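You operate a simulated robot arm through the tools that you are given. There is no shell and no other tool. Be economical: measure what you need, move in short steps, check, and stop when the job is done.

Carry out the task below with a simulated robot arm. There is one attempt and no reset: what you move stays moved.

Task
Clamp the square cover, rub it bright, lay it in the blue tray.
Fine: small green pad, put back; clamp open again.
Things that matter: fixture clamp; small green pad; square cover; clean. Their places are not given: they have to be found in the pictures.

The check looks at the end state, three seconds after you hand in, the way a careful person would. Anything else that was tipped, shoved, dropped, spilled or broken makes it a failure. A push-on lid holds only when it is set on centred and level and pressed home; a screw cap is set on level and turned clockwise until tight.

Robot
A 6-joint arm with a two-finger parallel gripper, fixed in place. Base frame: the origin is at the foot of the arm, x ahead of it, y to its left, z up; the work surface is at about z = 0. Lengths are in mm, angles in degrees, forces in N, time in s.
With the tool pointing down near the work surface it reaches from about 120 to 500 mm from the base axis. Its first joint turns from -72.0 to 72.0 degrees. Payload 0.65 kg.
Tool frame: the origin (TCP) lies between the finger pads and is the grasp point; the fingertips stand 25 mm ahead of it; z points along the fingers, y is the line along which they close. Largest opening 76 mm; finger width 18, thickness 10; the body of the gripper, 36 by 78 mm, starts 45 mm behind the TCP.
Orientation is told as [roll, pitch, yaw] about the base's x, y, z axes, in that order, counted from this pose: with the fingers straight down and closing along the base's y, the tool's x points along the base's -x, its y along +y and its z along -z.

Tools
- The arm moves only by the tool move_arm. Its argument "motion" is a list of rows, each a list of 3 entries, a list of its own where there are three numbers: the shift along the tool's x, y, z in m, then the turn, a rotation vector about the tool's x, y, z in degrees, then the opening in per cent of the stroke, from 0 (shut) to 100 (fully open). In form: [[[x, y, z], [ax, ay, az], jaw], ...]. A call has 1 to 8 rows; each row shifts and turns the commanded pose from where the row before left it, along the tool's axes as they then stand. A row lasts 0.2 s, in which the tool goes at most 50 mm and 8.6 degrees; a call with a longer step from one row to the next is refused whole, and so is a gripper value outside its range. Where a pose cannot be reached the arm comes as near as it can. A force on the tool above 90 N (or 10 N above the force at the start of the call, whichever is more), or a blocked arm, ends the call early, and 0.2 s more pass. Each finger travels about 108 mm/s and halts on what it meets, pressing with about 39 N; the grip force reading is that of the motor and also rises with nothing between the fingers. The clock runs only during rows and for 0.2 s after the last one: add rows that do not move to give the fingers time. The reply holds the time, the measured pose of the TCP, the force on the tool along the base axes, the opening and the grip force, in the units named above and with some noise.
- Cameras (640 x 400 px; columns grow to the right, rows downward): "scene" is fixed at [51, 261.1, 422.1]; the picture's right is [-0.83, -0.55, 0.00], its down [-0.21, 0.31, -0.93] and it looks along [0.51, -0.77, -0.38] (base axes); focal length 251 px, centre (320, 200). "wrist" rides on the gripper at [58, 11, -81] in the tool frame; the picture's right is [-0.18, 0.98, 0.00], its down [-0.75, -0.14, -0.64] and it looks along [-0.63, -0.12, 0.77] (tool axes); focal length 243 px, centre (320, 200).
- capture(camera): a new picture of that camera. The clock stands still meanwhile.
- point_at(camera, pixels): for up to 12 pixels [column, row] of the newest picture of that camera ("zoom" is the newest enlarged one), the place [x, y, z] in the base frame of the surface seen there, good to about 2 mm. The clock stands still meanwhile.
- zoom(camera, box): a new picture of the part [left, top, right, bottom] of that camera's present view, enlarged. The clock stands still meanwhile.
- close_job(): hands the job in; it is judged then, once.

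Go step by step. Measure first, check grasps and placings, and put right what went wrong. The budget is 80 turns and 46 pictures, counting those below and the enlarged ones. Unless the task says otherwise, let go and move clear before handing in, and close with one line.

The tools are called as name(argument=value, ...) on one line, values as JSON. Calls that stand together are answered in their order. move_arm: Moves the arm, as the interface text tells. Its arguments: {"type":"object","properties":{"motion":{"type":"array","items":{"type":"array"}}},"required":["motion"]} The other tools are called the same way: capture (camera) takes a picture; point_at (camera, pixels) gives the place of the surface under pixels of a picture; zoom (camera, box) takes an enlarged picture of a part of a camera's view; close_job () hands the job in.

At the start:

```text
time: 0.0
ee_pos: [232.0, -45.2, 380.1]
tool_rot: [0.0, 0.0, 0.1]
wrist_force: [-0.9, 0.3, -0.4]
width: 76.1
finger_force: 0.1
```

scene: 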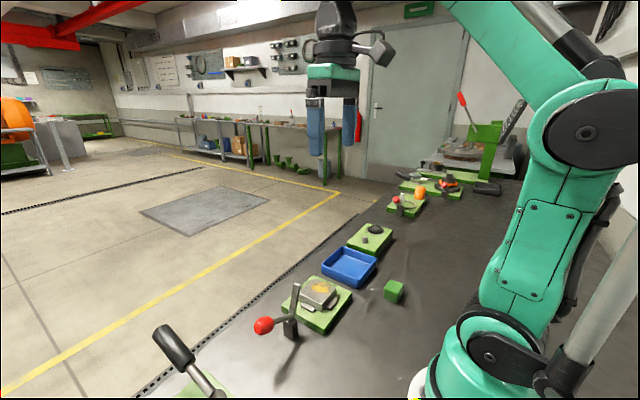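
wrist: 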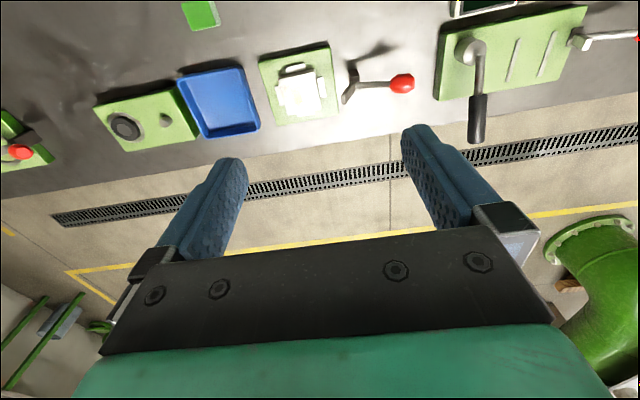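

The scene shows a fixture with a red-knobbed lever near (290,310), a blue tray at (348,266), and a small green block at (394,291). I'll enlarge those areas.

zoom(camera="scene", box=[240, 210, 420, 350])

zoom(camera="wrist", box=[80, 0, 480, 170])

zoom(camera="scene", box=[340, 80, 540, 260])

```text
2.86 times, centred on (330, 280) of scene
```

zoom: 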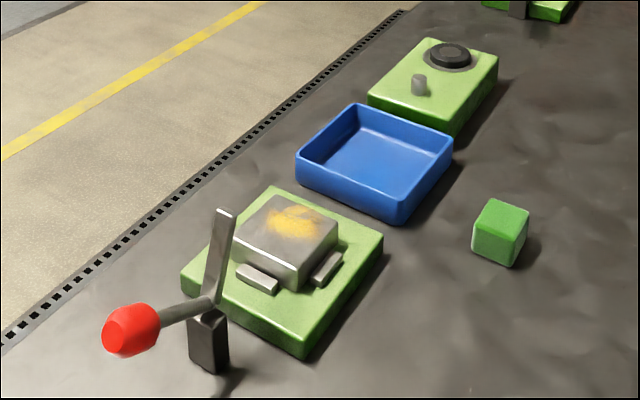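

```text
1.60 times, centred on (280, 85) of wrist
```

zoom: 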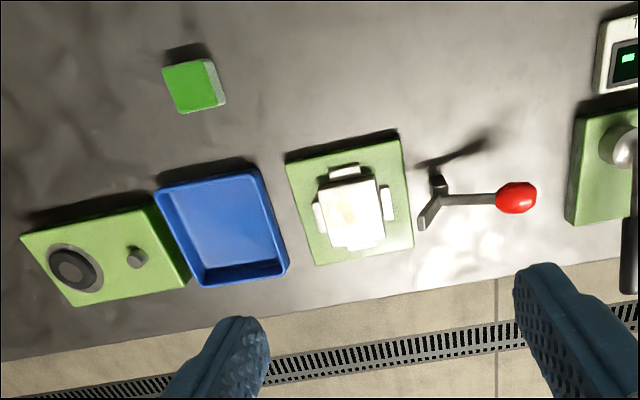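

```text
2.22 times, centred on (440, 170) of scene
```

zoom: 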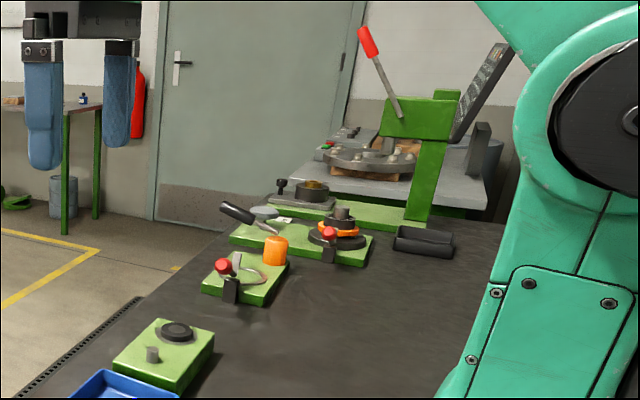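

The zooms show the cover (with a yellow stain) already in a fixture. A toggle clamp stands beside it with its red knob lowered and its arm upright, the green pad is at wrist (200,14), and the tray is at (220,100). I'll measure these.

point_at(camera="wrist", pixels=[[198, 12], [299, 91], [402, 83], [375, 84], [347, 98], [350, 78], [220, 100], [195, 75], [264, 110], [332, 117], [325, 50]])

point_at(camera="scene", pixels=[[395, 285], [389, 294], [399, 296], [321, 289], [307, 298], [333, 292], [264, 326], [291, 322], [292, 312], [302, 284], [348, 265], [323, 313]])

zoom(camera="scene", box=[245, 260, 365, 350])

```text
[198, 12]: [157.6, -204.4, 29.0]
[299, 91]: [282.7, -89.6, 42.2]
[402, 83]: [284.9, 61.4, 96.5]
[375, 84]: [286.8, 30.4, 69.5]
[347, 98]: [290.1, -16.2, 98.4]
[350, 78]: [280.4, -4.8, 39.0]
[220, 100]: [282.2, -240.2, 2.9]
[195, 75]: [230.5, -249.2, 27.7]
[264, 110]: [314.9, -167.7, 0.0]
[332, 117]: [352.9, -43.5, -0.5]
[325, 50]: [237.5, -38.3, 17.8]
```

```text
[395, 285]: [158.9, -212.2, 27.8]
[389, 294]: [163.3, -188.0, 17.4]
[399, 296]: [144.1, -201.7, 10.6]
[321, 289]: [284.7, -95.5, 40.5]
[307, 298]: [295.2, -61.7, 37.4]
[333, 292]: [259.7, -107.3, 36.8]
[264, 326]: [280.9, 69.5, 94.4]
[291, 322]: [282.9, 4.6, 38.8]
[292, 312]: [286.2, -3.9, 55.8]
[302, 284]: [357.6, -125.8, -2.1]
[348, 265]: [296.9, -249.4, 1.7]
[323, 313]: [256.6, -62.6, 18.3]
```

```text
4.44 times, centred on (305, 305) of scene
```

zoom: 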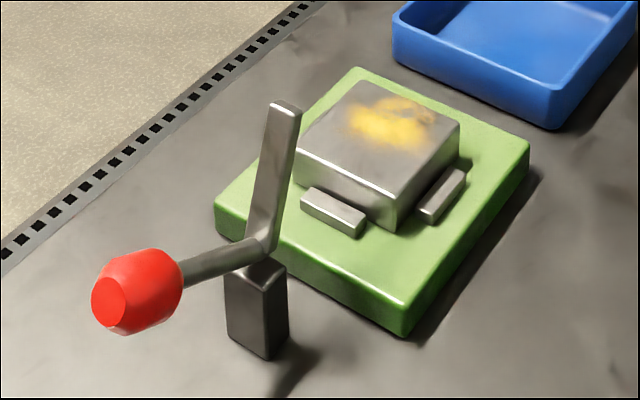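

I'll get the clamp geometry and the cover and plate corners from this enlarged picture.

point_at(camera="zoom", pixels=[[285, 107], [276, 125], [262, 243], [256, 265], [255, 340], [200, 268], [110, 305], [150, 260], [360, 84], [455, 125], [382, 183], [302, 147]])

point_at(camera="zoom", pixels=[[400, 310], [525, 150], [358, 72], [222, 205], [335, 205], [445, 190], [385, 210], [390, 125], [405, 105], [355, 120], [430, 120], [370, 105]])

```text
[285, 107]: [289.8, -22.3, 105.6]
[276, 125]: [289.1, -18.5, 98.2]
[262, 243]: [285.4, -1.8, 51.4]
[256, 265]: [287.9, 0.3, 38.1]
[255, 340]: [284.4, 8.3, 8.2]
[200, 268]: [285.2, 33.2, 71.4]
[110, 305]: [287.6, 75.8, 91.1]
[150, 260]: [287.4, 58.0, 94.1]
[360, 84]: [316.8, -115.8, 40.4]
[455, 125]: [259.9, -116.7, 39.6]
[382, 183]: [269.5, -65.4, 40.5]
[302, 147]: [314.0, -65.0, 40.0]
```

```text
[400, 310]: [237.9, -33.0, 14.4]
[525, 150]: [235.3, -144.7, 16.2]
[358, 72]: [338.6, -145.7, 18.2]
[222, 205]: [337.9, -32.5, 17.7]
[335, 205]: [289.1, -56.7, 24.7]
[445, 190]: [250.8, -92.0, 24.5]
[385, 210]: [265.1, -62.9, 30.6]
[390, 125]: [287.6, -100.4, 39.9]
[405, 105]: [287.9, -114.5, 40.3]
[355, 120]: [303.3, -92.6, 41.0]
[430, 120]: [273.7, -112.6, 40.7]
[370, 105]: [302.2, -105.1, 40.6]
```

Readings: cover top at z≈40.5, spanning x 260–316 and y −116…−62. Clamp pivot is ≈(286,−2,50), with the knob at ≈(286,66,93) and the arm upright. I'll turn the gripper 90° so it can take the knob across x and follow its arc.

move_arm(motion=[[[0, 0, 0.01], [0, 0, 8.5], 100], [[0, 0, 0.01], [0, 0, 8.5], 100], [[0, 0, 0.01], [0, 0, 8.5], 100], [[0, 0, 0.01], [0, 0, 8.5], 100], [[0, 0, 0.01], [0, 0, 8.5], 100], [[0, 0, 0.01], [0, 0, 8.5], 100], [[0, 0, 0.01], [0, 0, 8.5], 100], [[0, 0, 0.01], [0, 0, 8.5], 100]])

move_arm(motion=[[[0, 0, 0.01], [0, 0, 8.5], 100], [[0, 0, 0.01], [0, 0, 8.5], 100], [[0, 0, 0.01], [0, 0, 5.1], 100], [[0, 0, 0], [0, 0, 0], 100]])

```text
time: 1.8
ee_pos: [231.7, -46.4, 300.3]
tool_rot: [-0.1, 0.0, -68.1]
wrist_force: [-0.1, 0.3, 0.2]
width: 76.1
finger_force: 0.1
```

```text
time: 2.8
ee_pos: [232.0, -46.3, 268.6]
tool_rot: [0.0, 0.0, -90.2]
wrist_force: [0.2, -0.1, 0.0]
width: 76.2
finger_force: 0.1
```

The gripper is now at yaw −90, so tool x is base +y and tool y is base +x. I'll move above the knob and look.

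move_arm(motion=[[[0.037, 0.018, 0.0], [0, 0, 0], 100], [[0.037, 0.018, 0.0], [0, 0, 0], 100], [[0.0385, 0.018, 0.02], [0, 0, 0], 100], [[0, 0, 0.03], [0, 0, 0], 100], [[0, 0, 0.03], [0, 0, 0], 100], [[0, 0, 0], [0, 0, 0], 100]])

capture(camera="wrist")

capture(camera="scene")

```text
time: 4.2
ee_pos: [285.3, 66.8, 190.2]
tool_rot: [0.0, 0.1, -90.1]
wrist_force: [0.2, -0.2, 0.2]
width: 75.8
finger_force: 0.1
```

```text
39 pictures are left
```

wrist: 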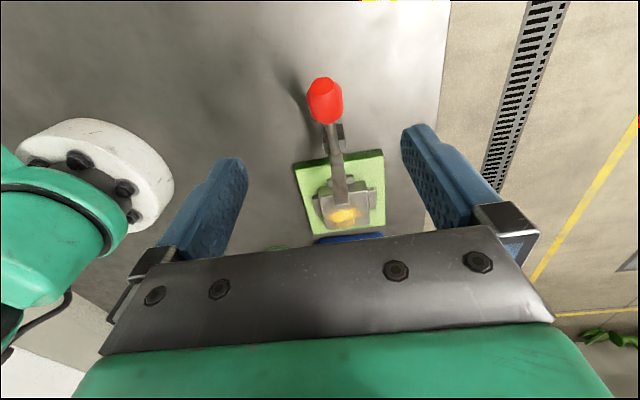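

```text
38 pictures are left
```

scene: 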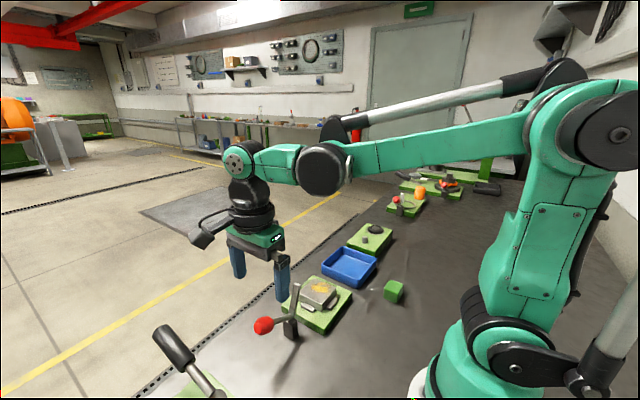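

The knob is at wrist (325,100). I'll measure it before going down.

point_at(camera="wrist", pixels=[[325, 98], [310, 100], [342, 100], [325, 82], [328, 120], [333, 145]])

```text
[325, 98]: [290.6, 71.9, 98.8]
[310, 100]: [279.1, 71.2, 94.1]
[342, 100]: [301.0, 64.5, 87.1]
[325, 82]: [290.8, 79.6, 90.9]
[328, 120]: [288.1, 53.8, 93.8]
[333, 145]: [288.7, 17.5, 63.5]
```

The knob centre is ≈(289,66,88). I'll check the neighbouring black lever at scene (172,345) for clearance.

point_at(camera="scene", pixels=[[172, 343], [190, 362], [210, 390], [158, 335]])

move_arm(motion=[[[0, 0.003, 0.02], [0, 0, 0], 100], [[0, 0, 0.02], [0, 0, 0], 100], [[0, 0, 0], [0, 0, 0], 100]])

```text
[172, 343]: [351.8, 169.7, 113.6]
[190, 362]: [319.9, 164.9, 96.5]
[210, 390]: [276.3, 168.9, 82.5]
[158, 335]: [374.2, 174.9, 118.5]
```

```text
time: 5.0
ee_pos: [289.2, 66.0, 149.5]
tool_rot: [0.0, -0.1, -90.2]
wrist_force: [-0.4, -0.1, 0.5]
width: 76.0
finger_force: 0.1
```

The black lever at y≈165–175 is clear of the gripper. I'll go down to the knob and close on it.

move_arm(motion=[[[0, 0, 0.02], [0, 0, 0], 100], [[0, 0, 0.02], [0, 0, 0], 100], [[0, 0, 0.02], [0, 0, 0], 100], [[0, 0, 0], [0, 0, 0], 60], [[0, 0, 0], [0, 0, 0], 30], [[0, 0, 0], [0, 0, 0], 20], [[0, 0, 0], [0, 0, 0], 20]])

capture(camera="scene")

```text
time: 6.6
ee_pos: [288.5, 63.5, 88.1]
tool_rot: [0.0, 0.1, -90.0]
wrist_force: [17.3, -1.9, -3.7]
width: 28.4
finger_force: 8.8
```

```text
37 pictures are left
```

scene: 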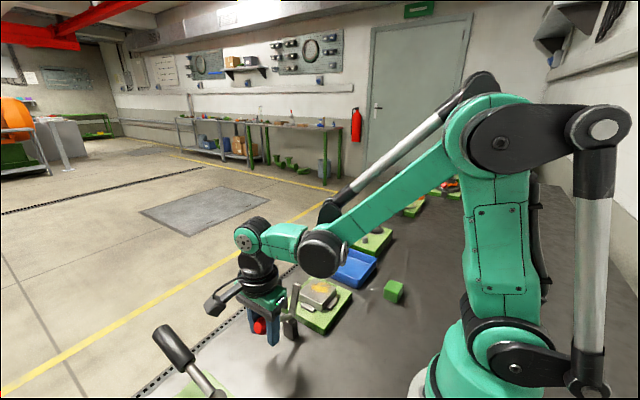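

The knob is held (width 28.4), but a 17 N force along +x says I'm slightly off centre. I'll ease 2 mm toward +x.

move_arm(motion=[[[0, 0.002, 0], [0, 0, 0], 20], [[0, 0, 0], [0, 0, 0], 20]])

```text
time: 7.2
ee_pos: [290.1, 65.1, 88.4]
tool_rot: [0.1, 0.0, -90.1]
wrist_force: [4.6, -9.1, -3.6]
width: 25.4
finger_force: 41.0
```

Centred now (width 25.4, firm grip). I'll start swinging the knob along its arc up to about 54°.

move_arm(motion=[[[-0.0047, 0, -0.0073], [0, 0, 0], 20], [[-0.0051, 0, -0.0062], [0, 0, 0], 20], [[-0.0057, 0, -0.0057], [0, 0, 0], 20], [[-0.0062, 0, -0.0051], [0, 0, 0], 20], [[0, 0, 0], [0, 0, 0], 20]])

zoom(camera="scene", box=[200, 220, 360, 350])

```text
time: 8.4
ee_pos: [289.2, 45.1, 111.8]
tool_rot: [0.0, 0.2, -90.0]
wrist_force: [-0.6, 20.7, 8.7]
width: 25.3
finger_force: 41.2
```

```text
3.08 times, centred on (280, 285) of scene
```

zoom: 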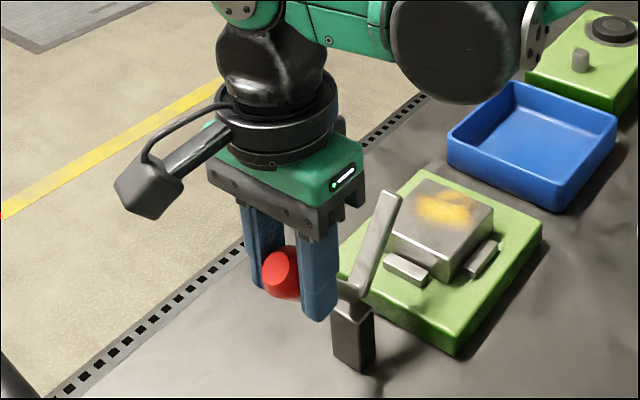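

The lever is following and the clamp arm is tipping toward the cover. The force points outward along the radius, so I'll shift the arc slightly +y and continue.

move_arm(motion=[[[-0.0039, 0, -0.0044], [0, 0, 0], 20], [[-0.0072, 0, -0.0036], [0, 0, 0], 20], [[-0.0075, 0, -0.0029], [0, 0, 0], 20], [[-0.0078, 0, -0.0021], [0, 0, 0], 20], [[0, 0, 0], [0, 0, 0], 20]])

zoom(camera="scene", box=[200, 220, 360, 350])

```text
time: 9.6
ee_pos: [290.3, 18.8, 126.1]
tool_rot: [-0.1, 0.1, -90.1]
wrist_force: [-21.7, 15.4, 5.7]
width: 25.3
finger_force: 40.1
```

```text
3.08 times, centred on (280, 285) of scene
```

zoom: 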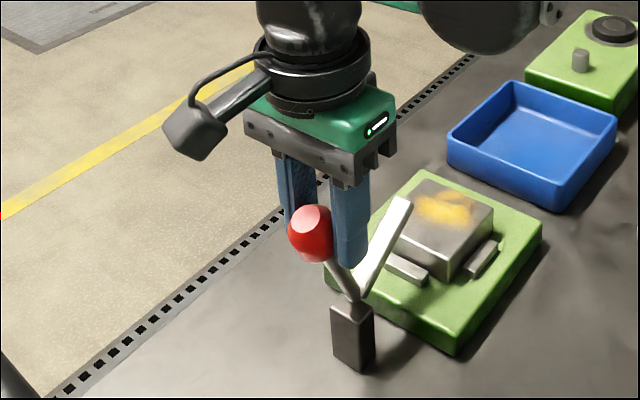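

The clamp arm is about halfway down. There's a small sideways force (−22 N in x), so I'll ease 1.5 mm toward −x and continue past vertical.

move_arm(motion=[[[-0.0075, -0.0015, -0.0028], [0, 0, 0], 20], [[-0.0082, 0, -0.0005], [0, 0, 0], 20], [[-0.0082, 0, 0.0004], [0, 0, 0], 20], [[-0.008, 0, 0.0013], [0, 0, 0], 20], [[0, 0, 0], [0, 0, 0], 20]])

zoom(camera="scene", box=[200, 220, 360, 350])

```text
time: 10.8
ee_pos: [289.3, -13.3, 127.4]
tool_rot: [0.1, 0.0, -90.1]
wrist_force: [-0.1, 0.5, -0.2]
width: 15.2
finger_force: 0.0
```

```text
3.08 times, centred on (280, 285) of scene
```

zoom: 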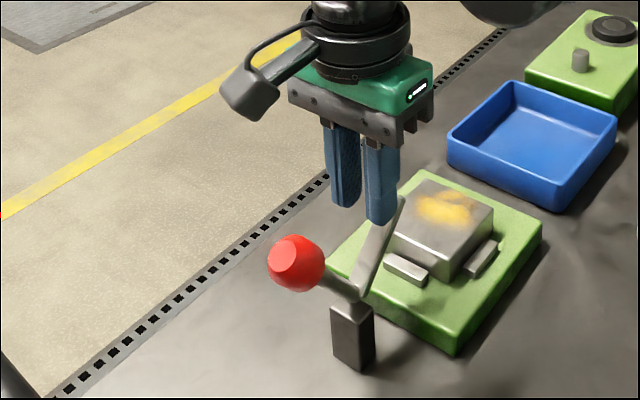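

The knob slipped out of the grip and the lever stayed partway at zoom (297,262). I'll measure it.

point_at(camera="zoom", pixels=[[295, 262], [300, 240], [305, 280], [340, 287], [355, 292], [400, 203], [322, 262]])

```text
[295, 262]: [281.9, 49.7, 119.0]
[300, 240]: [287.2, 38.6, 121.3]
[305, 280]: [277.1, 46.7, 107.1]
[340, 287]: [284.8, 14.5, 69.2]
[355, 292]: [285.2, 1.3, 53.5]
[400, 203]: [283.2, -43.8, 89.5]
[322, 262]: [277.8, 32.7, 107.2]
```

The lever now stands at about 55° (knob ≈(288,41,109), arm at ≈137°). Pushing should be safer than gripping, so I'll shut the fingers, go over to the +y side of the knob and push toward −y.

move_arm(motion=[[[0, 0, -0.03], [0, 0, 0], 0], [[0, 0, -0.03], [0, 0, 0], 0], [[0.045, 0, 0], [0, 0, 0], 0], [[0.045, 0, 0], [0, 0, 0], 0], [[0.004, 0, 0], [0, 0, 0], 0], [[0, 0, 0.03], [0, 0, 0], 0], [[0, 0, 0.033], [0, 0, 0], 0], [[0, 0, 0], [0, 0, 0], 0]])

zoom(camera="scene", box=[200, 220, 360, 350])

```text
time: 12.6
ee_pos: [290.0, 80.9, 126.2]
tool_rot: [0.1, 0.0, -90.1]
wrist_force: [-0.4, 0.7, -0.2]
width: 0.0
finger_force: 23.7
```

```text
3.08 times, centred on (280, 285) of scene
```

zoom: 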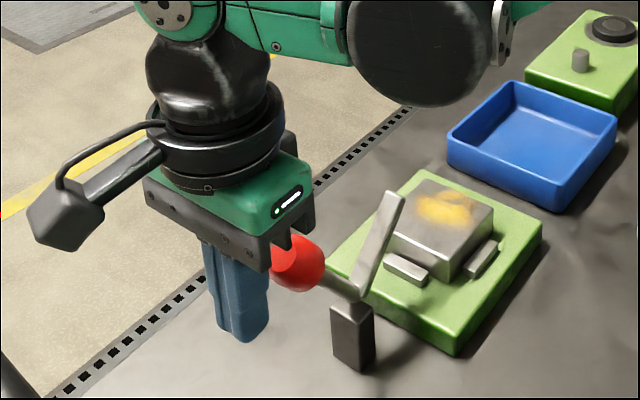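

The shut fingers stand on the +y side of the knob. I'll lower 8 mm and push toward −y in short steps.

move_arm(motion=[[[0, 0, 0.008], [0, 0, 0], 0], [[-0.01, 0, 0], [0, 0, 0], 0], [[-0.008, 0, 0], [0, 0, 0], 0], [[-0.008, 0, 0], [0, 0, 0], 0], [[-0.008, 0, 0], [0, 0, 0], 0], [[-0.006, 0, 0], [0, 0, 0], 0], [[0, 0, 0], [0, 0, 0], 0]])

zoom(camera="scene", box=[200, 220, 360, 350])

```text
time: 14.2
ee_pos: [288.3, 40.6, 116.2]
tool_rot: [0.0, 0.0, -90.1]
wrist_force: [0.4, 0.5, 0.1]
width: 0.0
finger_force: 23.5
```

```text
3.08 times, centred on (280, 285) of scene
```

zoom: 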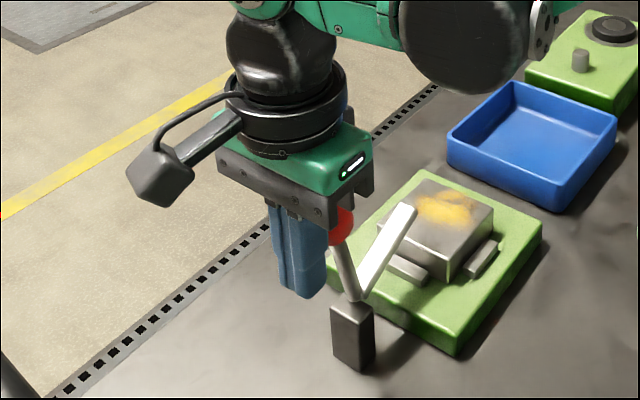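

The push works with almost no resistance. I'll keep pushing.

move_arm(motion=[[[-0.008, 0, 0], [0, 0, 0], 0], [[-0.008, 0, 0], [0, 0, 0], 0], [[-0.006, 0, 0], [0, 0, 0], 0], [[-0.006, 0, 0], [0, 0, 0], 0], [[0, 0, 0], [0, 0, 0], 0]])

zoom(camera="scene", box=[200, 220, 360, 350])

```text
time: 15.4
ee_pos: [289.6, 11.0, 116.8]
tool_rot: [0.0, 0.1, -90.1]
wrist_force: [0.6, -0.2, 0.9]
width: 0.0
finger_force: 24.1
```

```text
3.08 times, centred on (280, 285) of scene
```

zoom: 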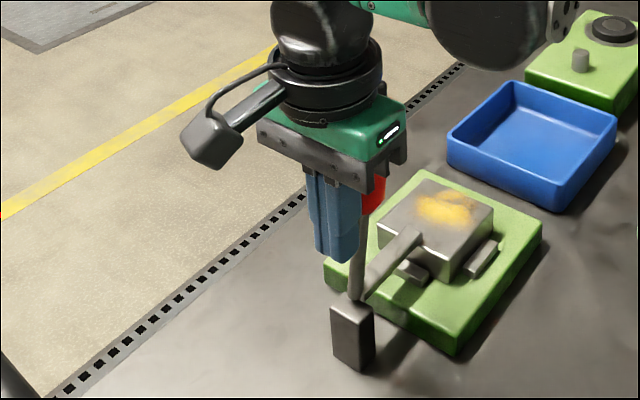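

The arm is nearly down on the cover. I'll push a little further in small steps until I feel a stop.

move_arm(motion=[[[-0.005, 0, 0], [0, 0, 0], 0], [[-0.004, 0, 0], [0, 0, 0], 0], [[-0.003, 0, 0], [0, 0, 0], 0], [[0, 0, 0], [0, 0, 0], 0]])

zoom(camera="scene", box=[220, 220, 360, 340])

```text
time: 16.4
ee_pos: [288.8, 5.7, 117.2]
tool_rot: [0.1, 1.2, -89.7]
wrist_force: [8.6, 78.8, -4.6]
width: 0.1
finger_force: 23.9
```

```text
3.33 times, centred on (290, 280) of scene
```

zoom: 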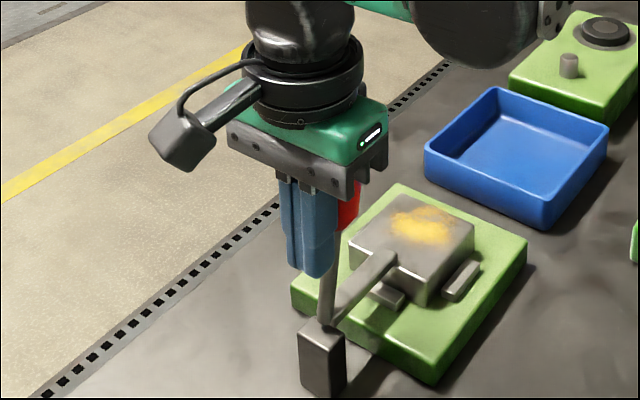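

At 79 N the lever is on its stop, with the arm lying on the cover's edge. I'll back off and rise to see whether it stays closed.

move_arm(motion=[[[0.012, 0, 0], [0, 0, 0], 0], [[0.02, 0, 0], [0, 0, 0], 0], [[0.02, 0, 0], [0, 0, 0], 0], [[0, 0, -0.04], [0, 0, 0], 0], [[0, 0, -0.045], [0, 0, 0], 0], [[0, 0, -0.04], [0, 0, 0], 0], [[0, 0, 0], [0, 0, 0], 0]])

zoom(camera="scene", box=[220, 220, 420, 345])

```text
time: 18.0
ee_pos: [287.6, 50.4, 243.0]
tool_rot: [0.0, 0.0, -90.1]
wrist_force: [0.3, 0.5, -0.2]
width: 0.0
finger_force: 23.5
```

```text
3.20 times, centred on (320, 282) of scene
```

zoom: 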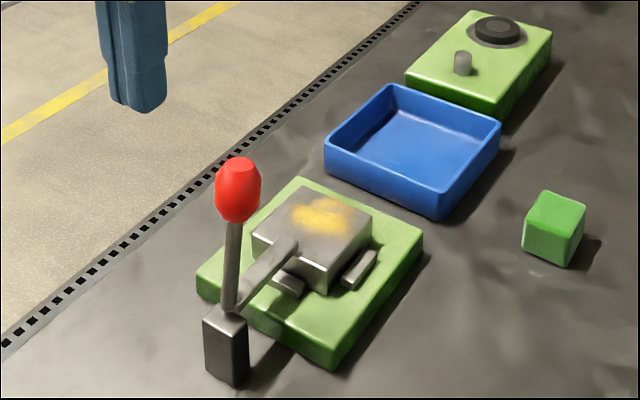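

The clamp stays closed. I'll measure the knob, arm tip, stain, pad corners and tray from this picture.

point_at(camera="zoom", pixels=[[238, 165], [238, 195], [296, 243], [285, 250], [300, 212], [345, 205], [318, 232], [340, 222], [315, 200], [292, 230]])

point_at(camera="zoom", pixels=[[546, 194], [583, 208], [562, 232], [527, 220], [525, 250], [560, 262], [392, 88], [498, 126], [437, 188], [330, 145], [415, 150], [390, 125]])

```text
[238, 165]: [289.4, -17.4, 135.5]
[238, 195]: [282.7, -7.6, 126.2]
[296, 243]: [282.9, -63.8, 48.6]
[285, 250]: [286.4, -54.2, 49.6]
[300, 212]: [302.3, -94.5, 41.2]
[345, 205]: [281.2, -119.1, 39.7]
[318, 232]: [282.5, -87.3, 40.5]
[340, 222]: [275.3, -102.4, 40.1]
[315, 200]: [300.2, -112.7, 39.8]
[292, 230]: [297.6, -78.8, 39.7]
```

```text
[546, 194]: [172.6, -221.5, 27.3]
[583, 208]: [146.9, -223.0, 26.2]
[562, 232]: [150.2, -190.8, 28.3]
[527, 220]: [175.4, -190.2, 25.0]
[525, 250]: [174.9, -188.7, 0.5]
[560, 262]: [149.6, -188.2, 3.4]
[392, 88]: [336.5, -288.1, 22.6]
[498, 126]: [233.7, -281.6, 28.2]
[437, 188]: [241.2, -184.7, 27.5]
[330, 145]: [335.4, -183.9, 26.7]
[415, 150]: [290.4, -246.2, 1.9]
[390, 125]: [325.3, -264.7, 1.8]
```

The pad is ≈30×32×28 centred at (161,−206). The tray centre is ≈(286,−235) with its rim at z 27. I'll turn back to yaw 0 and head for the pad.

move_arm(motion=[[[0, 0, 0], [0, 0, -8.5], 20], [[0, 0, 0], [0, 0, -8.5], 60], [[0, 0, 0], [0, 0, -8.5], 100], [[0, 0, 0], [0, 0, -8.5], 100], [[0, 0, 0], [0, 0, -8.5], 100], [[0, 0, 0], [0, 0, -8.5], 100], [[0, 0, 0], [0, 0, -8.5], 100], [[0, 0, 0], [0, 0, -8.5], 100]])

move_arm(motion=[[[0, 0, 0], [0, 0, -8.5], 100], [[0, 0, 0], [0, 0, -8.5], 100], [[0, 0, 0], [0, 0, -5.1], 100], [[0.02, -0.044, 0], [0, 0, 0], 100], [[0.02, -0.044, 0], [0, 0, 0], 100], [[0.02, -0.044, 0], [0, 0, 0], 100], [[0.02, -0.044, 0], [0, 0, 0], 100], [[0, 0, 0], [0, 0, 0], 100]])

```text
time: 19.8
ee_pos: [289.3, 52.9, 240.7]
tool_rot: [0.0, 0.0, -21.8]
wrist_force: [-0.3, -0.7, -0.1]
width: 76.1
finger_force: 0.1
```

```text
time: 21.6
ee_pos: [210.6, -124.9, 242.9]
tool_rot: [0.0, -0.1, 0.0]
wrist_force: [0.8, -0.5, -1.1]
width: 75.9
finger_force: 0.1
```

Yaw is 0 again. Next I'll move above the pad and descend partway.

move_arm(motion=[[[0.025, -0.04, 0], [0, 0, 0], 100], [[0.0246, -0.041, 0], [0, 0, 0], 100], [[0, 0, 0.04], [0, 0, 0], 100], [[0, 0, 0.04], [0, 0, 0], 100], [[0, 0, 0], [0, 0, 0], 100]])

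capture(camera="wrist")

```text
time: 22.8
ee_pos: [159.6, -204.4, 162.2]
tool_rot: [-0.1, 0.0, 0.0]
wrist_force: [0.8, -0.4, -0.4]
width: 76.1
finger_force: 0.1
```

```text
28 pictures are left
```

wrist: 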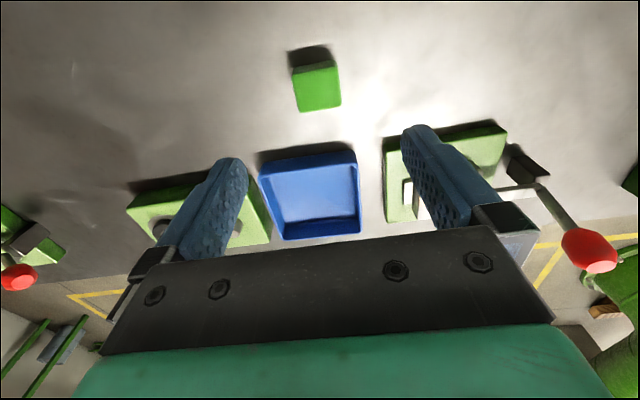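

point_at(camera="wrist", pixels=[[318, 90], [299, 111], [339, 105], [294, 73], [335, 66], [297, 92], [337, 86]])

```text
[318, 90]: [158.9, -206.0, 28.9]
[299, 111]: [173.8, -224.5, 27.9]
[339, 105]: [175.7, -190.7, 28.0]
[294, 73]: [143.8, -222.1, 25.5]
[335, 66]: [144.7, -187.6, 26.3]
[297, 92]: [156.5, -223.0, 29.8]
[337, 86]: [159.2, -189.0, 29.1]
```

The pad centre reads (160,−206) with its top at z 28.5. I'll descend to TCP z≈38, leaving ~13 mm of pad below the fingertips, and grip it.

move_arm(motion=[[[0, -0.0016, 0.04], [0, 0, 0], 100], [[0, 0, 0.04], [0, 0, 0], 100], [[0, 0, 0.025], [0, 0, 0], 100], [[0, 0, 0.019], [0, 0, 0], 100], [[0, 0, 0], [0, 0, 0], 60], [[0, 0, 0], [0, 0, 0], 36], [[0, 0, 0], [0, 0, 0], 30], [[0, 0, 0], [0, 0, 0], 30]])

```text
time: 24.6
ee_pos: [160.6, -206.4, 37.9]
tool_rot: [0.0, 0.0, 0.1]
wrist_force: [0.0, 0.2, 1.1]
width: 38.5
finger_force: 39.0
```

Gripped at width 38.5 with 39 N and no side force, at TCP (160.6,−206.4,37.9). I'll lift and check.

move_arm(motion=[[[0, 0, -0.03], [0, 0, 0], 30], [[0, 0, -0.04], [0, 0, 0], 30], [[0, 0, -0.04], [0, 0, 0], 30], [[0, 0, 0], [0, 0, 0], 30]])

zoom(camera="scene", box=[320, 180, 460, 310])

```text
time: 25.6
ee_pos: [158.4, -207.2, 147.8]
tool_rot: [0.0, -0.1, 0.0]
wrist_force: [0.4, -0.3, 0.2]
width: 38.7
finger_force: 38.9
```

```text
3.08 times, centred on (390, 245) of scene
```

zoom: 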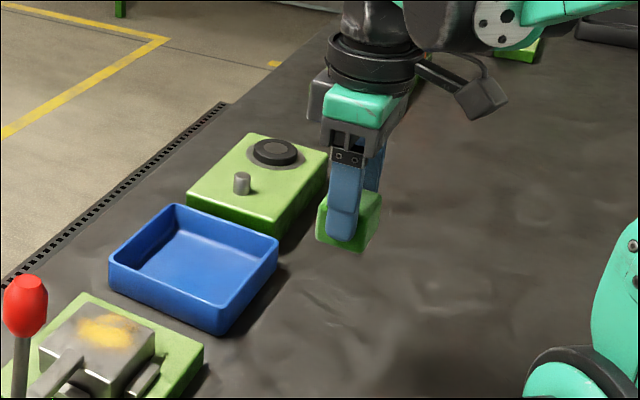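

The pad is held. I'll travel above the stained half of the cover, around (287,−101).

move_arm(motion=[[[-0.032, 0.0265, 0], [0, 0, 0], 30], [[-0.032, 0.0265, 0], [0, 0, 0], 30], [[-0.032, 0.0265, 0], [0, 0, 0], 30], [[-0.0326, 0.0265, 0], [0, 0, 0], 30], [[0, 0, 0.035], [0, 0, 0], 30], [[0, 0, 0.025], [0, 0, 0], 30], [[0, 0, 0], [0, 0, 0], 30]])

zoom(camera="scene", box=[240, 210, 400, 330])

```text
time: 27.2
ee_pos: [288.7, -100.8, 90.7]
tool_rot: [0.0, 0.0, 0.0]
wrist_force: [0.2, -0.1, -0.2]
width: 38.7
finger_force: 38.4
```

```text
3.33 times, centred on (320, 270) of scene
```

zoom: 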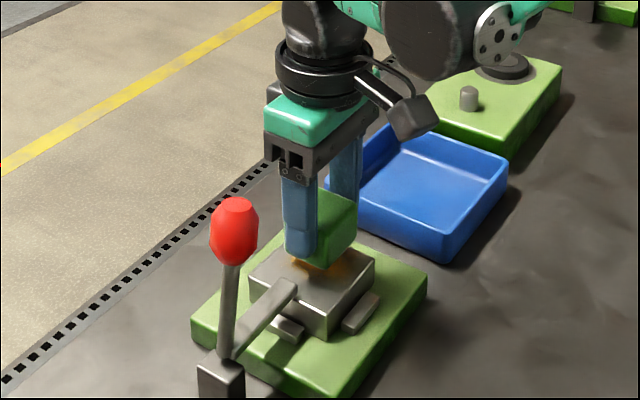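

The pad is over the stain, about 12 mm up, and clear of the clamp arm. I'll lower gently until I feel contact.

move_arm(motion=[[[0, 0, 0.006], [0, 0, 0], 30], [[0, 0, 0.003], [0, 0, 0], 30], [[0, 0, 0.002], [0, 0, 0], 30], [[0, 0, 0.002], [0, 0, 0], 30], [[0, 0, 0], [0, 0, 0], 30]])

```text
time: 28.4
ee_pos: [288.6, -100.5, 76.0]
tool_rot: [0.0, -0.1, 0.0]
wrist_force: [-0.7, -6.6, 67.2]
width: 38.8
finger_force: 38.5
```

Contact gives 67 N, which is too hard. I'll ease up 1.2 mm.

move_arm(motion=[[[0, 0, -0.0012], [0, 0, 0], 30], [[0, 0, 0], [0, 0, 0], 30]])

```text
time: 29.0
ee_pos: [288.9, -99.5, 76.5]
tool_rot: [0.1, -0.1, 0.0]
wrist_force: [1.0, 1.5, 18.1]
width: 38.5
finger_force: 38.7
```

At 18 N I'll rub with strokes along x, stepping in y.

move_arm(motion=[[[0.01, 0, 0], [0, 0, 0], 30], [[-0.01, 0, 0], [0, 0, 0], 30], [[-0.01, 0, 0], [0, 0, 0], 30], [[0.01, 0, 0], [0, 0, 0], 30], [[0.01, -0.006, 0], [0, 0, 0], 30], [[-0.01, 0, 0], [0, 0, 0], 30], [[-0.01, 0, 0], [0, 0, 0], 30], [[0.01, 0, 0], [0, 0, 0], 30]])

move_arm(motion=[[[0.01, 0.011, 0], [0, 0, 0], 30], [[-0.01, 0, 0], [0, 0, 0], 30], [[-0.01, 0, 0], [0, 0, 0], 30], [[0.01, 0, 0], [0, 0, 0], 30], [[0.01, -0.003, 0], [0, 0, 0], 30], [[-0.01, 0, 0], [0, 0, 0], 30], [[-0.01, 0, 0], [0, 0, 0], 30], [[0.01, 0, 0], [0, 0, 0], 30]])

zoom(camera="scene", box=[240, 210, 400, 330])

```text
time: 30.8
ee_pos: [289.4, -106.7, 76.4]
tool_rot: [0.0, -0.2, 0.0]
wrist_force: [2.7, 0.6, 5.2]
width: 38.9
finger_force: 39.1
```

```text
time: 32.6
ee_pos: [290.8, -97.1, 77.1]
tool_rot: [0.0, -0.3, 0.0]
wrist_force: [11.3, 0.3, 24.3]
width: 38.6
finger_force: 38.9
```

```text
3.33 times, centred on (320, 270) of scene
```

zoom: 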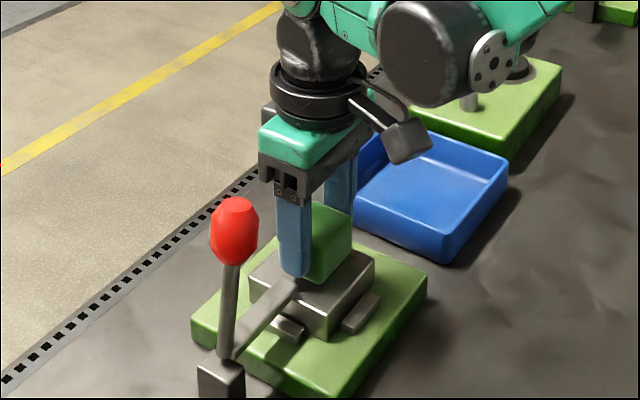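

Contact held between 5 and 24 N. I'll do one more pass with strokes in y, then lift and look.

move_arm(motion=[[[0.01, -0.01, 0], [0, 0, 0], 30], [[0, 0.01, 0], [0, 0, 0], 30], [[-0.01, -0.01, 0], [0, 0, 0], 30], [[0, 0.01, 0], [0, 0, 0], 30], [[-0.01, -0.01, 0], [0, 0, 0], 30], [[0, 0.01, 0], [0, 0, 0], 30], [[0.01, -0.005, 0], [0, 0, 0], 30], [[0, 0, 0], [0, 0, 0], 30]])

move_arm(motion=[[[0, 0, -0.03], [0, 0, 0], 30], [[0, 0, -0.042], [0, 0, 0], 30], [[0, 0, 0], [0, 0, 0], 30]])

zoom(camera="scene", box=[260, 260, 360, 330])

```text
time: 33.4
ee_pos: [280.5, -103.1, 76.5]
tool_rot: [0.1, 1.1, 0.0]
wrist_force: [-2.9, 1.8, 35.7]
width: 38.5
finger_force: 39.1
stopped in row 3: the force on the tool passed its limit (the readings are from after the stop); the commanded pose is now the measured one
```

```text
time: 34.2
ee_pos: [280.4, -104.4, 149.2]
tool_rot: [0.3, 1.0, -0.1]
wrist_force: [0.0, 0.1, 0.5]
width: 38.6
finger_force: 38.7
```

```text
5.71 times, centred on (310, 295) of scene
```

zoom: 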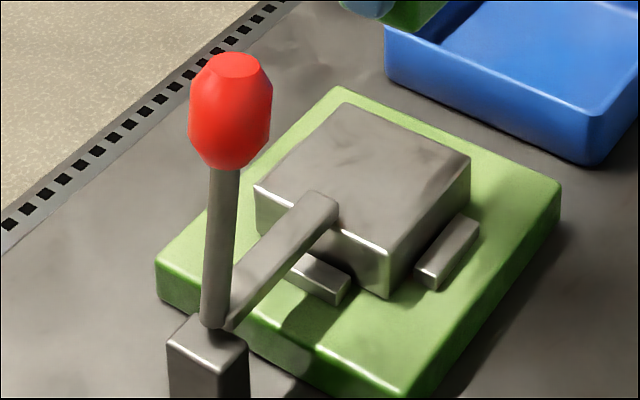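

The stain is gone and the cover is plain metal. I'll straighten the 1° tilt and carry the pad back above its place (160.6,−206.4).

move_arm(motion=[[[0, 0, 0], [0.3, -1.0, 0.1], 30], [[0.03, -0.0255, 0], [0, 0, 0], 30], [[0.03, -0.0255, 0], [0, 0, 0], 30], [[0.03, -0.0255, 0], [0, 0, 0], 30], [[0.0298, -0.0255, 0], [0, 0, 0], 30], [[0, 0, 0], [0, 0, 0], 30]])

zoom(camera="scene", box=[320, 180, 460, 310])

```text
time: 35.6
ee_pos: [161.8, -205.7, 149.1]
tool_rot: [-0.1, 0.0, -0.2]
wrist_force: [0.3, 0.6, -0.3]
width: 38.6
finger_force: 38.7
```

```text
3.08 times, centred on (390, 245) of scene
```

zoom: 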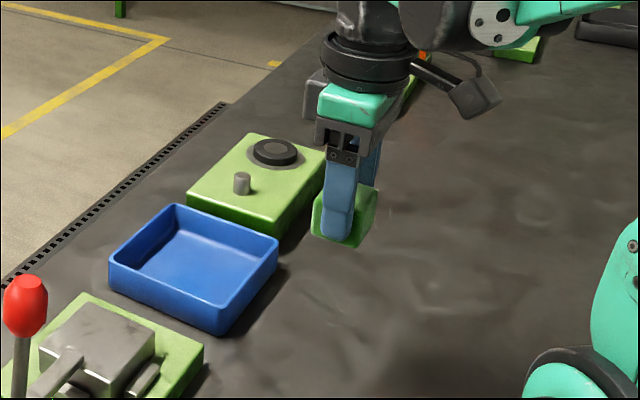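

The pad still sits nearly square in the fingers. I'll lower it slowly to the table.

move_arm(motion=[[[0.0006, -0.0003, 0.04], [0, 0, 0.0], 30], [[0, 0, 0.04], [0, 0, 0], 30], [[0, 0, 0.022], [0, 0, 0], 30], [[0, 0, 0.004], [0, 0, 0], 30], [[0, 0, 0.002], [0, 0, 0], 30], [[0, 0, 0], [0, 0, 0], 30]])

```text
time: 37.0
ee_pos: [160.6, -204.4, 40.5]
tool_rot: [0.0, 0.0, -0.1]
wrist_force: [-0.1, -0.4, -0.2]
width: 38.6
finger_force: 38.9
```

move_arm(motion=[[[0, -0.0015, 0.002], [0, 0, 0], 30], [[0, 0, 0.001], [0, 0, 0], 30], [[0, 0, 0], [0, 0, 0], 30]])

```text
time: 37.8
ee_pos: [162.7, -207.0, 36.8]
tool_rot: [0.0, 0.0, -0.2]
wrist_force: [-0.5, 0.0, -0.1]
width: 38.4
finger_force: 39.3
```

There's no contact yet at z 36.8. I'll go down in half-millimetre steps.

move_arm(motion=[[[0.001, 0, 0.0007], [0, 0, 0], 30], [[0, 0, 0.0005], [0, 0, 0], 30], [[0, 0, 0], [0, 0, 0], 30]])

```text
time: 38.6
ee_pos: [160.0, -206.9, 35.0]
tool_rot: [-0.1, -0.1, -0.2]
wrist_force: [0.3, 0.3, -0.9]
width: 38.6
finger_force: 38.9
```

move_arm(motion=[[[0, 0, 0.0007], [0, 0, 0], 30], [[0, 0, 0.0006], [0, 0, 0], 30], [[0, 0, 0], [0, 0, 0], 30]])

```text
time: 39.4
ee_pos: [161.4, -207.4, 35.1]
tool_rot: [-0.1, 0.0, -0.1]
wrist_force: [0.0, 0.8, -0.5]
width: 38.4
finger_force: 38.8
```

move_arm(motion=[[[0, 0, 0.0007], [0, 0, 0], 30], [[0, 0, 0.0007], [0, 0, 0], 30], [[0, 0, 0], [0, 0, 0], 30]])

zoom(camera="scene", box=[350, 240, 450, 310])

```text
time: 40.0
ee_pos: [161.3, -206.8, 34.6]
tool_rot: [-0.1, -0.1, -0.2]
wrist_force: [0.0, 1.3, 47.4]
width: 38.8
finger_force: 39.1
stopped in row 3: the force on the tool passed its limit (the readings are from after the stop); the commanded pose is now the measured one
```

```text
5.71 times, centred on (400, 275) of scene
```

zoom: 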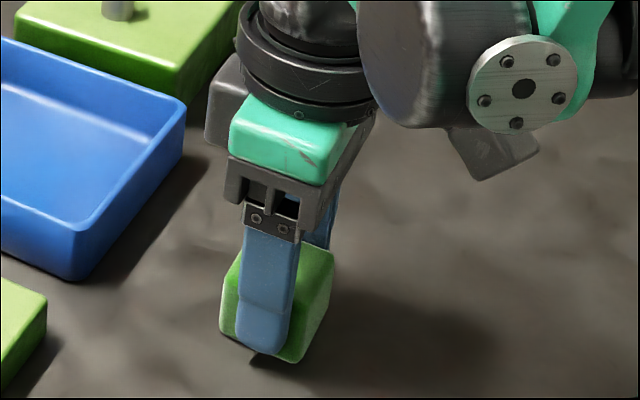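

Contact is made, with the pad a few degrees tilted about the grip axis and its far edge slightly up. I'll rotate the tool 4° to level it, then open slowly.

move_arm(motion=[[[0, 0, -0.001], [0, 2, 0], 30], [[0, 0, 0], [0, 2, 0], 30], [[0, 0, 0], [0, 0, 0], 30]])

zoom(camera="scene", box=[370, 260, 430, 310])

```text
time: 40.8
ee_pos: [159.6, -206.7, 34.5]
tool_rot: [-0.2, 3.9, -0.1]
wrist_force: [15.9, 0.1, 32.7]
width: 38.8
finger_force: 39.1
```

```text
8.00 times, centred on (400, 285) of scene
```

zoom: 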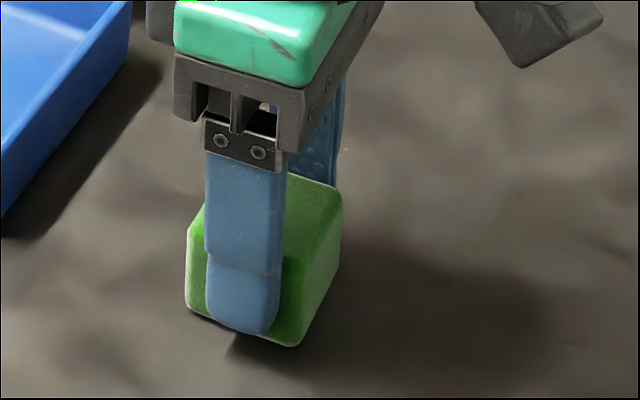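

It's nearly flat now. I'll let go and rise.

move_arm(motion=[[[0, 0, 0], [0, 0, 0], 56], [[0, 0, 0], [0, 0, 0], 70], [[0, 0, 0], [0, 0, 0], 100], [[0, 0, 0], [0, 0, 0], 100], [[0, 0, -0.04], [0, 0, 0], 100], [[0, 0, -0.045], [0, 0, 0], 100], [[0, 0, -0.045], [0, -3.9, 0], 100], [[0, 0, 0], [0, 0, 0], 100]])

zoom(camera="scene", box=[250, 220, 430, 345])

```text
time: 42.6
ee_pos: [168.6, -205.2, 163.6]
tool_rot: [-0.1, 0.0, -0.2]
wrist_force: [-0.1, 0.1, -0.3]
width: 76.0
finger_force: 0.0
```

```text
3.20 times, centred on (340, 282) of scene
```

zoom: 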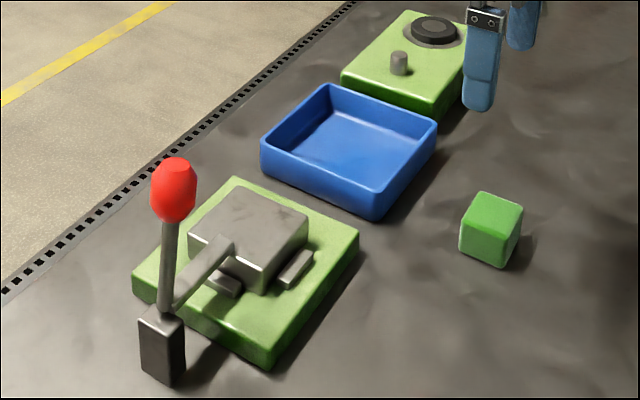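

The pad is flat in its place. To open the clamp I'll go with shut fingers to the −y side of the lever and push it back toward +y.

move_arm(motion=[[[0, 0, -0.04], [0, 0, 0], 40], [[-0.0241, 0.0316, 0], [0, 0, 0], 0], [[-0.0241, 0.0316, 0], [0, 0, 0], 0], [[-0.0241, 0.0316, 0], [0, 0, 0], 0], [[-0.0241, 0.0316, 0], [0, 0, 0], 0], [[-0.0241, 0.0276, 0], [0, 0, 0], 0], [[0, 0, 0.04], [0, 0, 0], 0], [[0, 0, 0], [0, 0, 0], 0]])

move_arm(motion=[[[0, 0, 0.024], [0, 0, 0], 0], [[0, 0, 0.024], [0, 0, 0], 0], [[0, 0, 0], [0, 0, 0], 0]])

zoom(camera="scene", box=[220, 220, 360, 340])

```text
time: 44.4
ee_pos: [290.7, -52.1, 163.0]
tool_rot: [-0.1, 0.0, -0.2]
wrist_force: [0.4, -0.2, 0.5]
width: 0.0
finger_force: 24.0
```

```text
time: 45.2
ee_pos: [289.5, -52.8, 115.9]
tool_rot: [0.0, 0.1, -0.2]
wrist_force: [-0.2, -0.6, 0.1]
width: 0.0
finger_force: 23.7
```

```text
3.33 times, centred on (290, 280) of scene
```

zoom: 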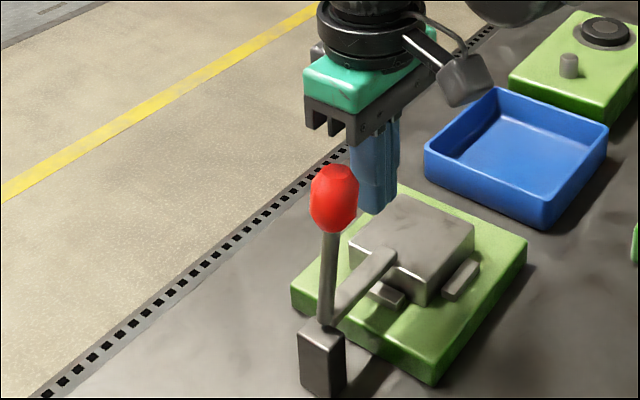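

The fingers are beside the knob. I'll push toward +y.

move_arm(motion=[[[0, 0.012, 0], [0, 0, 0], 0], [[0, 0.01, 0], [0, 0, 0], 0], [[0, 0.01, 0], [0, 0, 0], 0], [[0, 0.01, 0], [0, 0, 0], 0], [[0, 0.01, 0.001], [0, 0, 0], 0], [[0, 0.01, 0.003], [0, 0, 0], 0], [[0, 0.008, 0.004], [0, 0, 0], 0], [[0, 0, 0], [0, 0, 0], 0]])

zoom(camera="scene", box=[210, 220, 350, 340])

```text
time: 47.0
ee_pos: [289.7, 17.8, 109.1]
tool_rot: [-0.1, 0.1, -0.3]
wrist_force: [-0.2, -0.2, -0.3]
width: 0.0
finger_force: 23.7
```

```text
3.33 times, centred on (280, 280) of scene
```

zoom: 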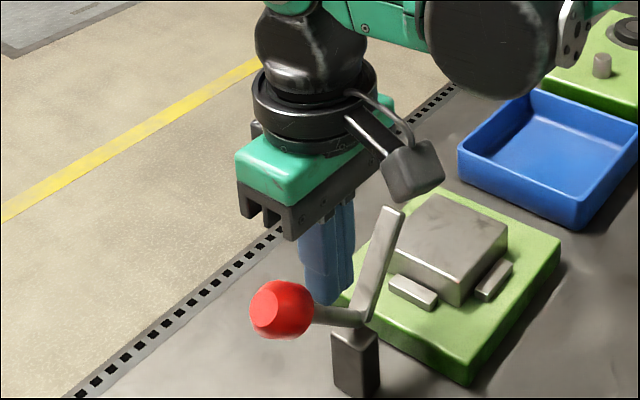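

The lever has swung open on its own past the fingers. I'll measure it against its starting angle.

point_at(camera="zoom", pixels=[[270, 310], [290, 288], [392, 212], [388, 225], [362, 322], [325, 315]])

```text
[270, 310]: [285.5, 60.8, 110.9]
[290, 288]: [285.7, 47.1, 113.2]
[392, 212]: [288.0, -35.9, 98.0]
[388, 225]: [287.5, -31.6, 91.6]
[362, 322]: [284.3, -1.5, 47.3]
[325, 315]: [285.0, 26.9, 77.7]
```

The lever is about 15° short of its original open angle (arm tip at 125° vs 110°). I'll rise, go over the knob and press it down the rest of the way.

move_arm(motion=[[[0, 0, -0.025], [0, 0, 0], 0], [[0, 0, -0.03], [0, 0, 0], 0], [[0, 0.04, 0], [0, 0, 0], 0], [[0, 0, 0.015], [0, 0, 0], 0], [[0, 0.002, 0.008], [0, 0, 0], 0], [[0, 0.002, 0.006], [0, 0, 0], 0], [[0, 0.002, 0.005], [0, 0, 0], 0], [[0, 0, 0], [0, 0, 0], 0]])

zoom(camera="scene", box=[210, 220, 350, 340])

```text
time: 48.8
ee_pos: [290.2, 61.8, 129.3]
tool_rot: [-0.1, 0.1, -0.1]
wrist_force: [-0.5, -0.4, 1.4]
width: 0.1
finger_force: 23.4
```

```text
3.33 times, centred on (280, 280) of scene
```

zoom: 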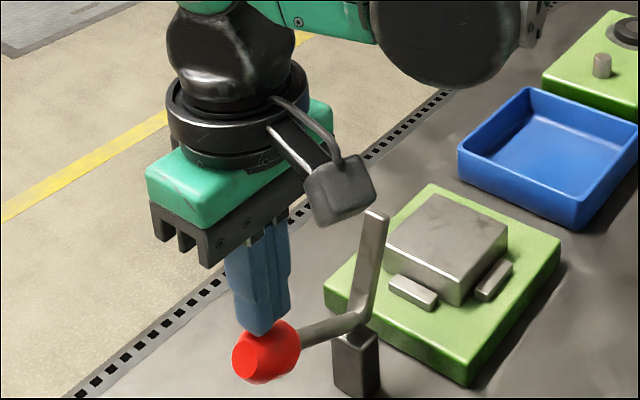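

The knob is going down and the arm is nearly upright. I'll press a bit more until it stops.

move_arm(motion=[[[0, 0.001, 0.003], [0, 0, 0], 0], [[0, 0.001, 0.002], [0, 0, 0], 0], [[0, 0, 0.002], [0, 0, 0], 0], [[0, 0, 0], [0, 0, 0], 0]])

```text
time: 49.6
ee_pos: [290.7, 64.8, 125.4]
tool_rot: [-0.3, 0.4, -0.3]
wrist_force: [-5.4, -9.7, 61.6]
width: 0.0
finger_force: 23.8
stopped in row 4: the force on the tool passed its limit (the readings are from after the stop); the commanded pose is now the measured one
```

Firm stop at 62 N: the clamp is open. I'll rise and move above the cover with the jaws open.

move_arm(motion=[[[0, 0, -0.035], [0.3, -0.4, 0.2], 0], [[0, 0, -0.035], [0, 0, 0], 30], [[0.001, -0.04, 0], [0, 0, 0], 70], [[0.001, -0.04, 0], [0, 0, 0], 100], [[0.001, -0.04, 0], [0, 0, 0], 100], [[0.001, -0.0355, 0], [0, 0, 0], 100], [[0, 0, 0], [0, 0, 0], 100]])

zoom(camera="scene", box=[240, 240, 380, 340])

capture(camera="wrist")

```text
time: 51.2
ee_pos: [285.6, -91.5, 194.5]
tool_rot: [-0.3, -0.2, -0.3]
wrist_force: [-0.4, -0.4, 0.1]
width: 75.8
finger_force: 0.0
```

```text
4.00 times, centred on (310, 290) of scene
```

zoom: 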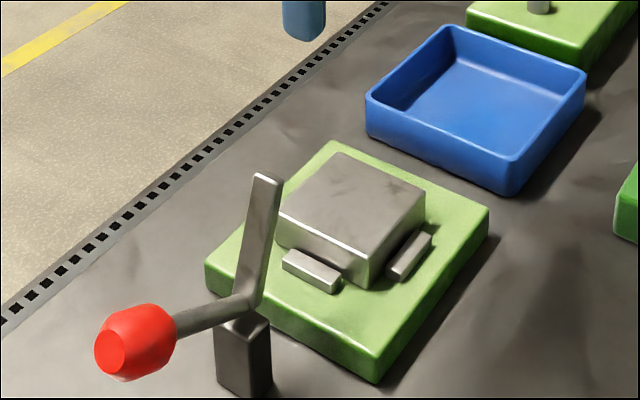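

```text
15 pictures are left
```

wrist: 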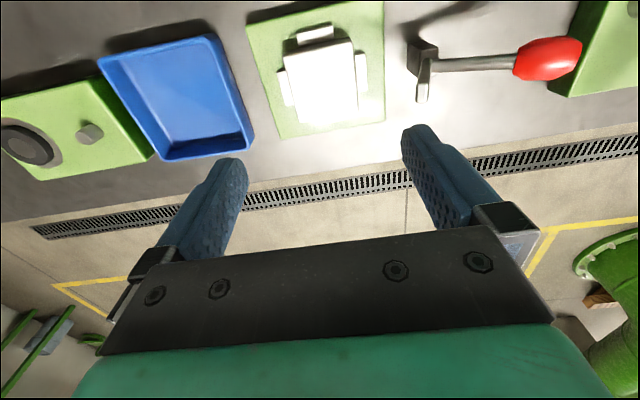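

The clamp is open again, and the cover is clean with stops low around it. I'll measure the cover's edges and the tray's inside from the new pictures.

point_at(camera="wrist", pixels=[[285, 55], [352, 43], [357, 108], [298, 120], [322, 80], [287, 90], [360, 75], [322, 34], [170, 98], [205, 45]])

point_at(camera="zoom", pixels=[[335, 156], [420, 190], [348, 248], [283, 212], [350, 200], [345, 275], [447, 33], [580, 72], [512, 155], [372, 100], [268, 180], [405, 258]])

```text
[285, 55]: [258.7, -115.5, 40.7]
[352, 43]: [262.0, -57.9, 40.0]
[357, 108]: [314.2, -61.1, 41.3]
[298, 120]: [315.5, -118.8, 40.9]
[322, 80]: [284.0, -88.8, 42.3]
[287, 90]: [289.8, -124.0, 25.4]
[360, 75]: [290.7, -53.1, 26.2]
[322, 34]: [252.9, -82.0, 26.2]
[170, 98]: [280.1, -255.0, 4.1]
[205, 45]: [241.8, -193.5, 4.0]
```

```text
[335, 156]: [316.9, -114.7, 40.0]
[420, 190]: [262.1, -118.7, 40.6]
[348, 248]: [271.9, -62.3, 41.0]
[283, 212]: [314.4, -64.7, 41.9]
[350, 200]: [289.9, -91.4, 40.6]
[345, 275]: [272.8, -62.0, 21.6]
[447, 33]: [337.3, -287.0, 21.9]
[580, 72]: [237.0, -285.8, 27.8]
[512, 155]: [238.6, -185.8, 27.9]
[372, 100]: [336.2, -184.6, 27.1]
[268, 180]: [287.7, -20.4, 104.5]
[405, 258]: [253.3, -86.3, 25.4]
```

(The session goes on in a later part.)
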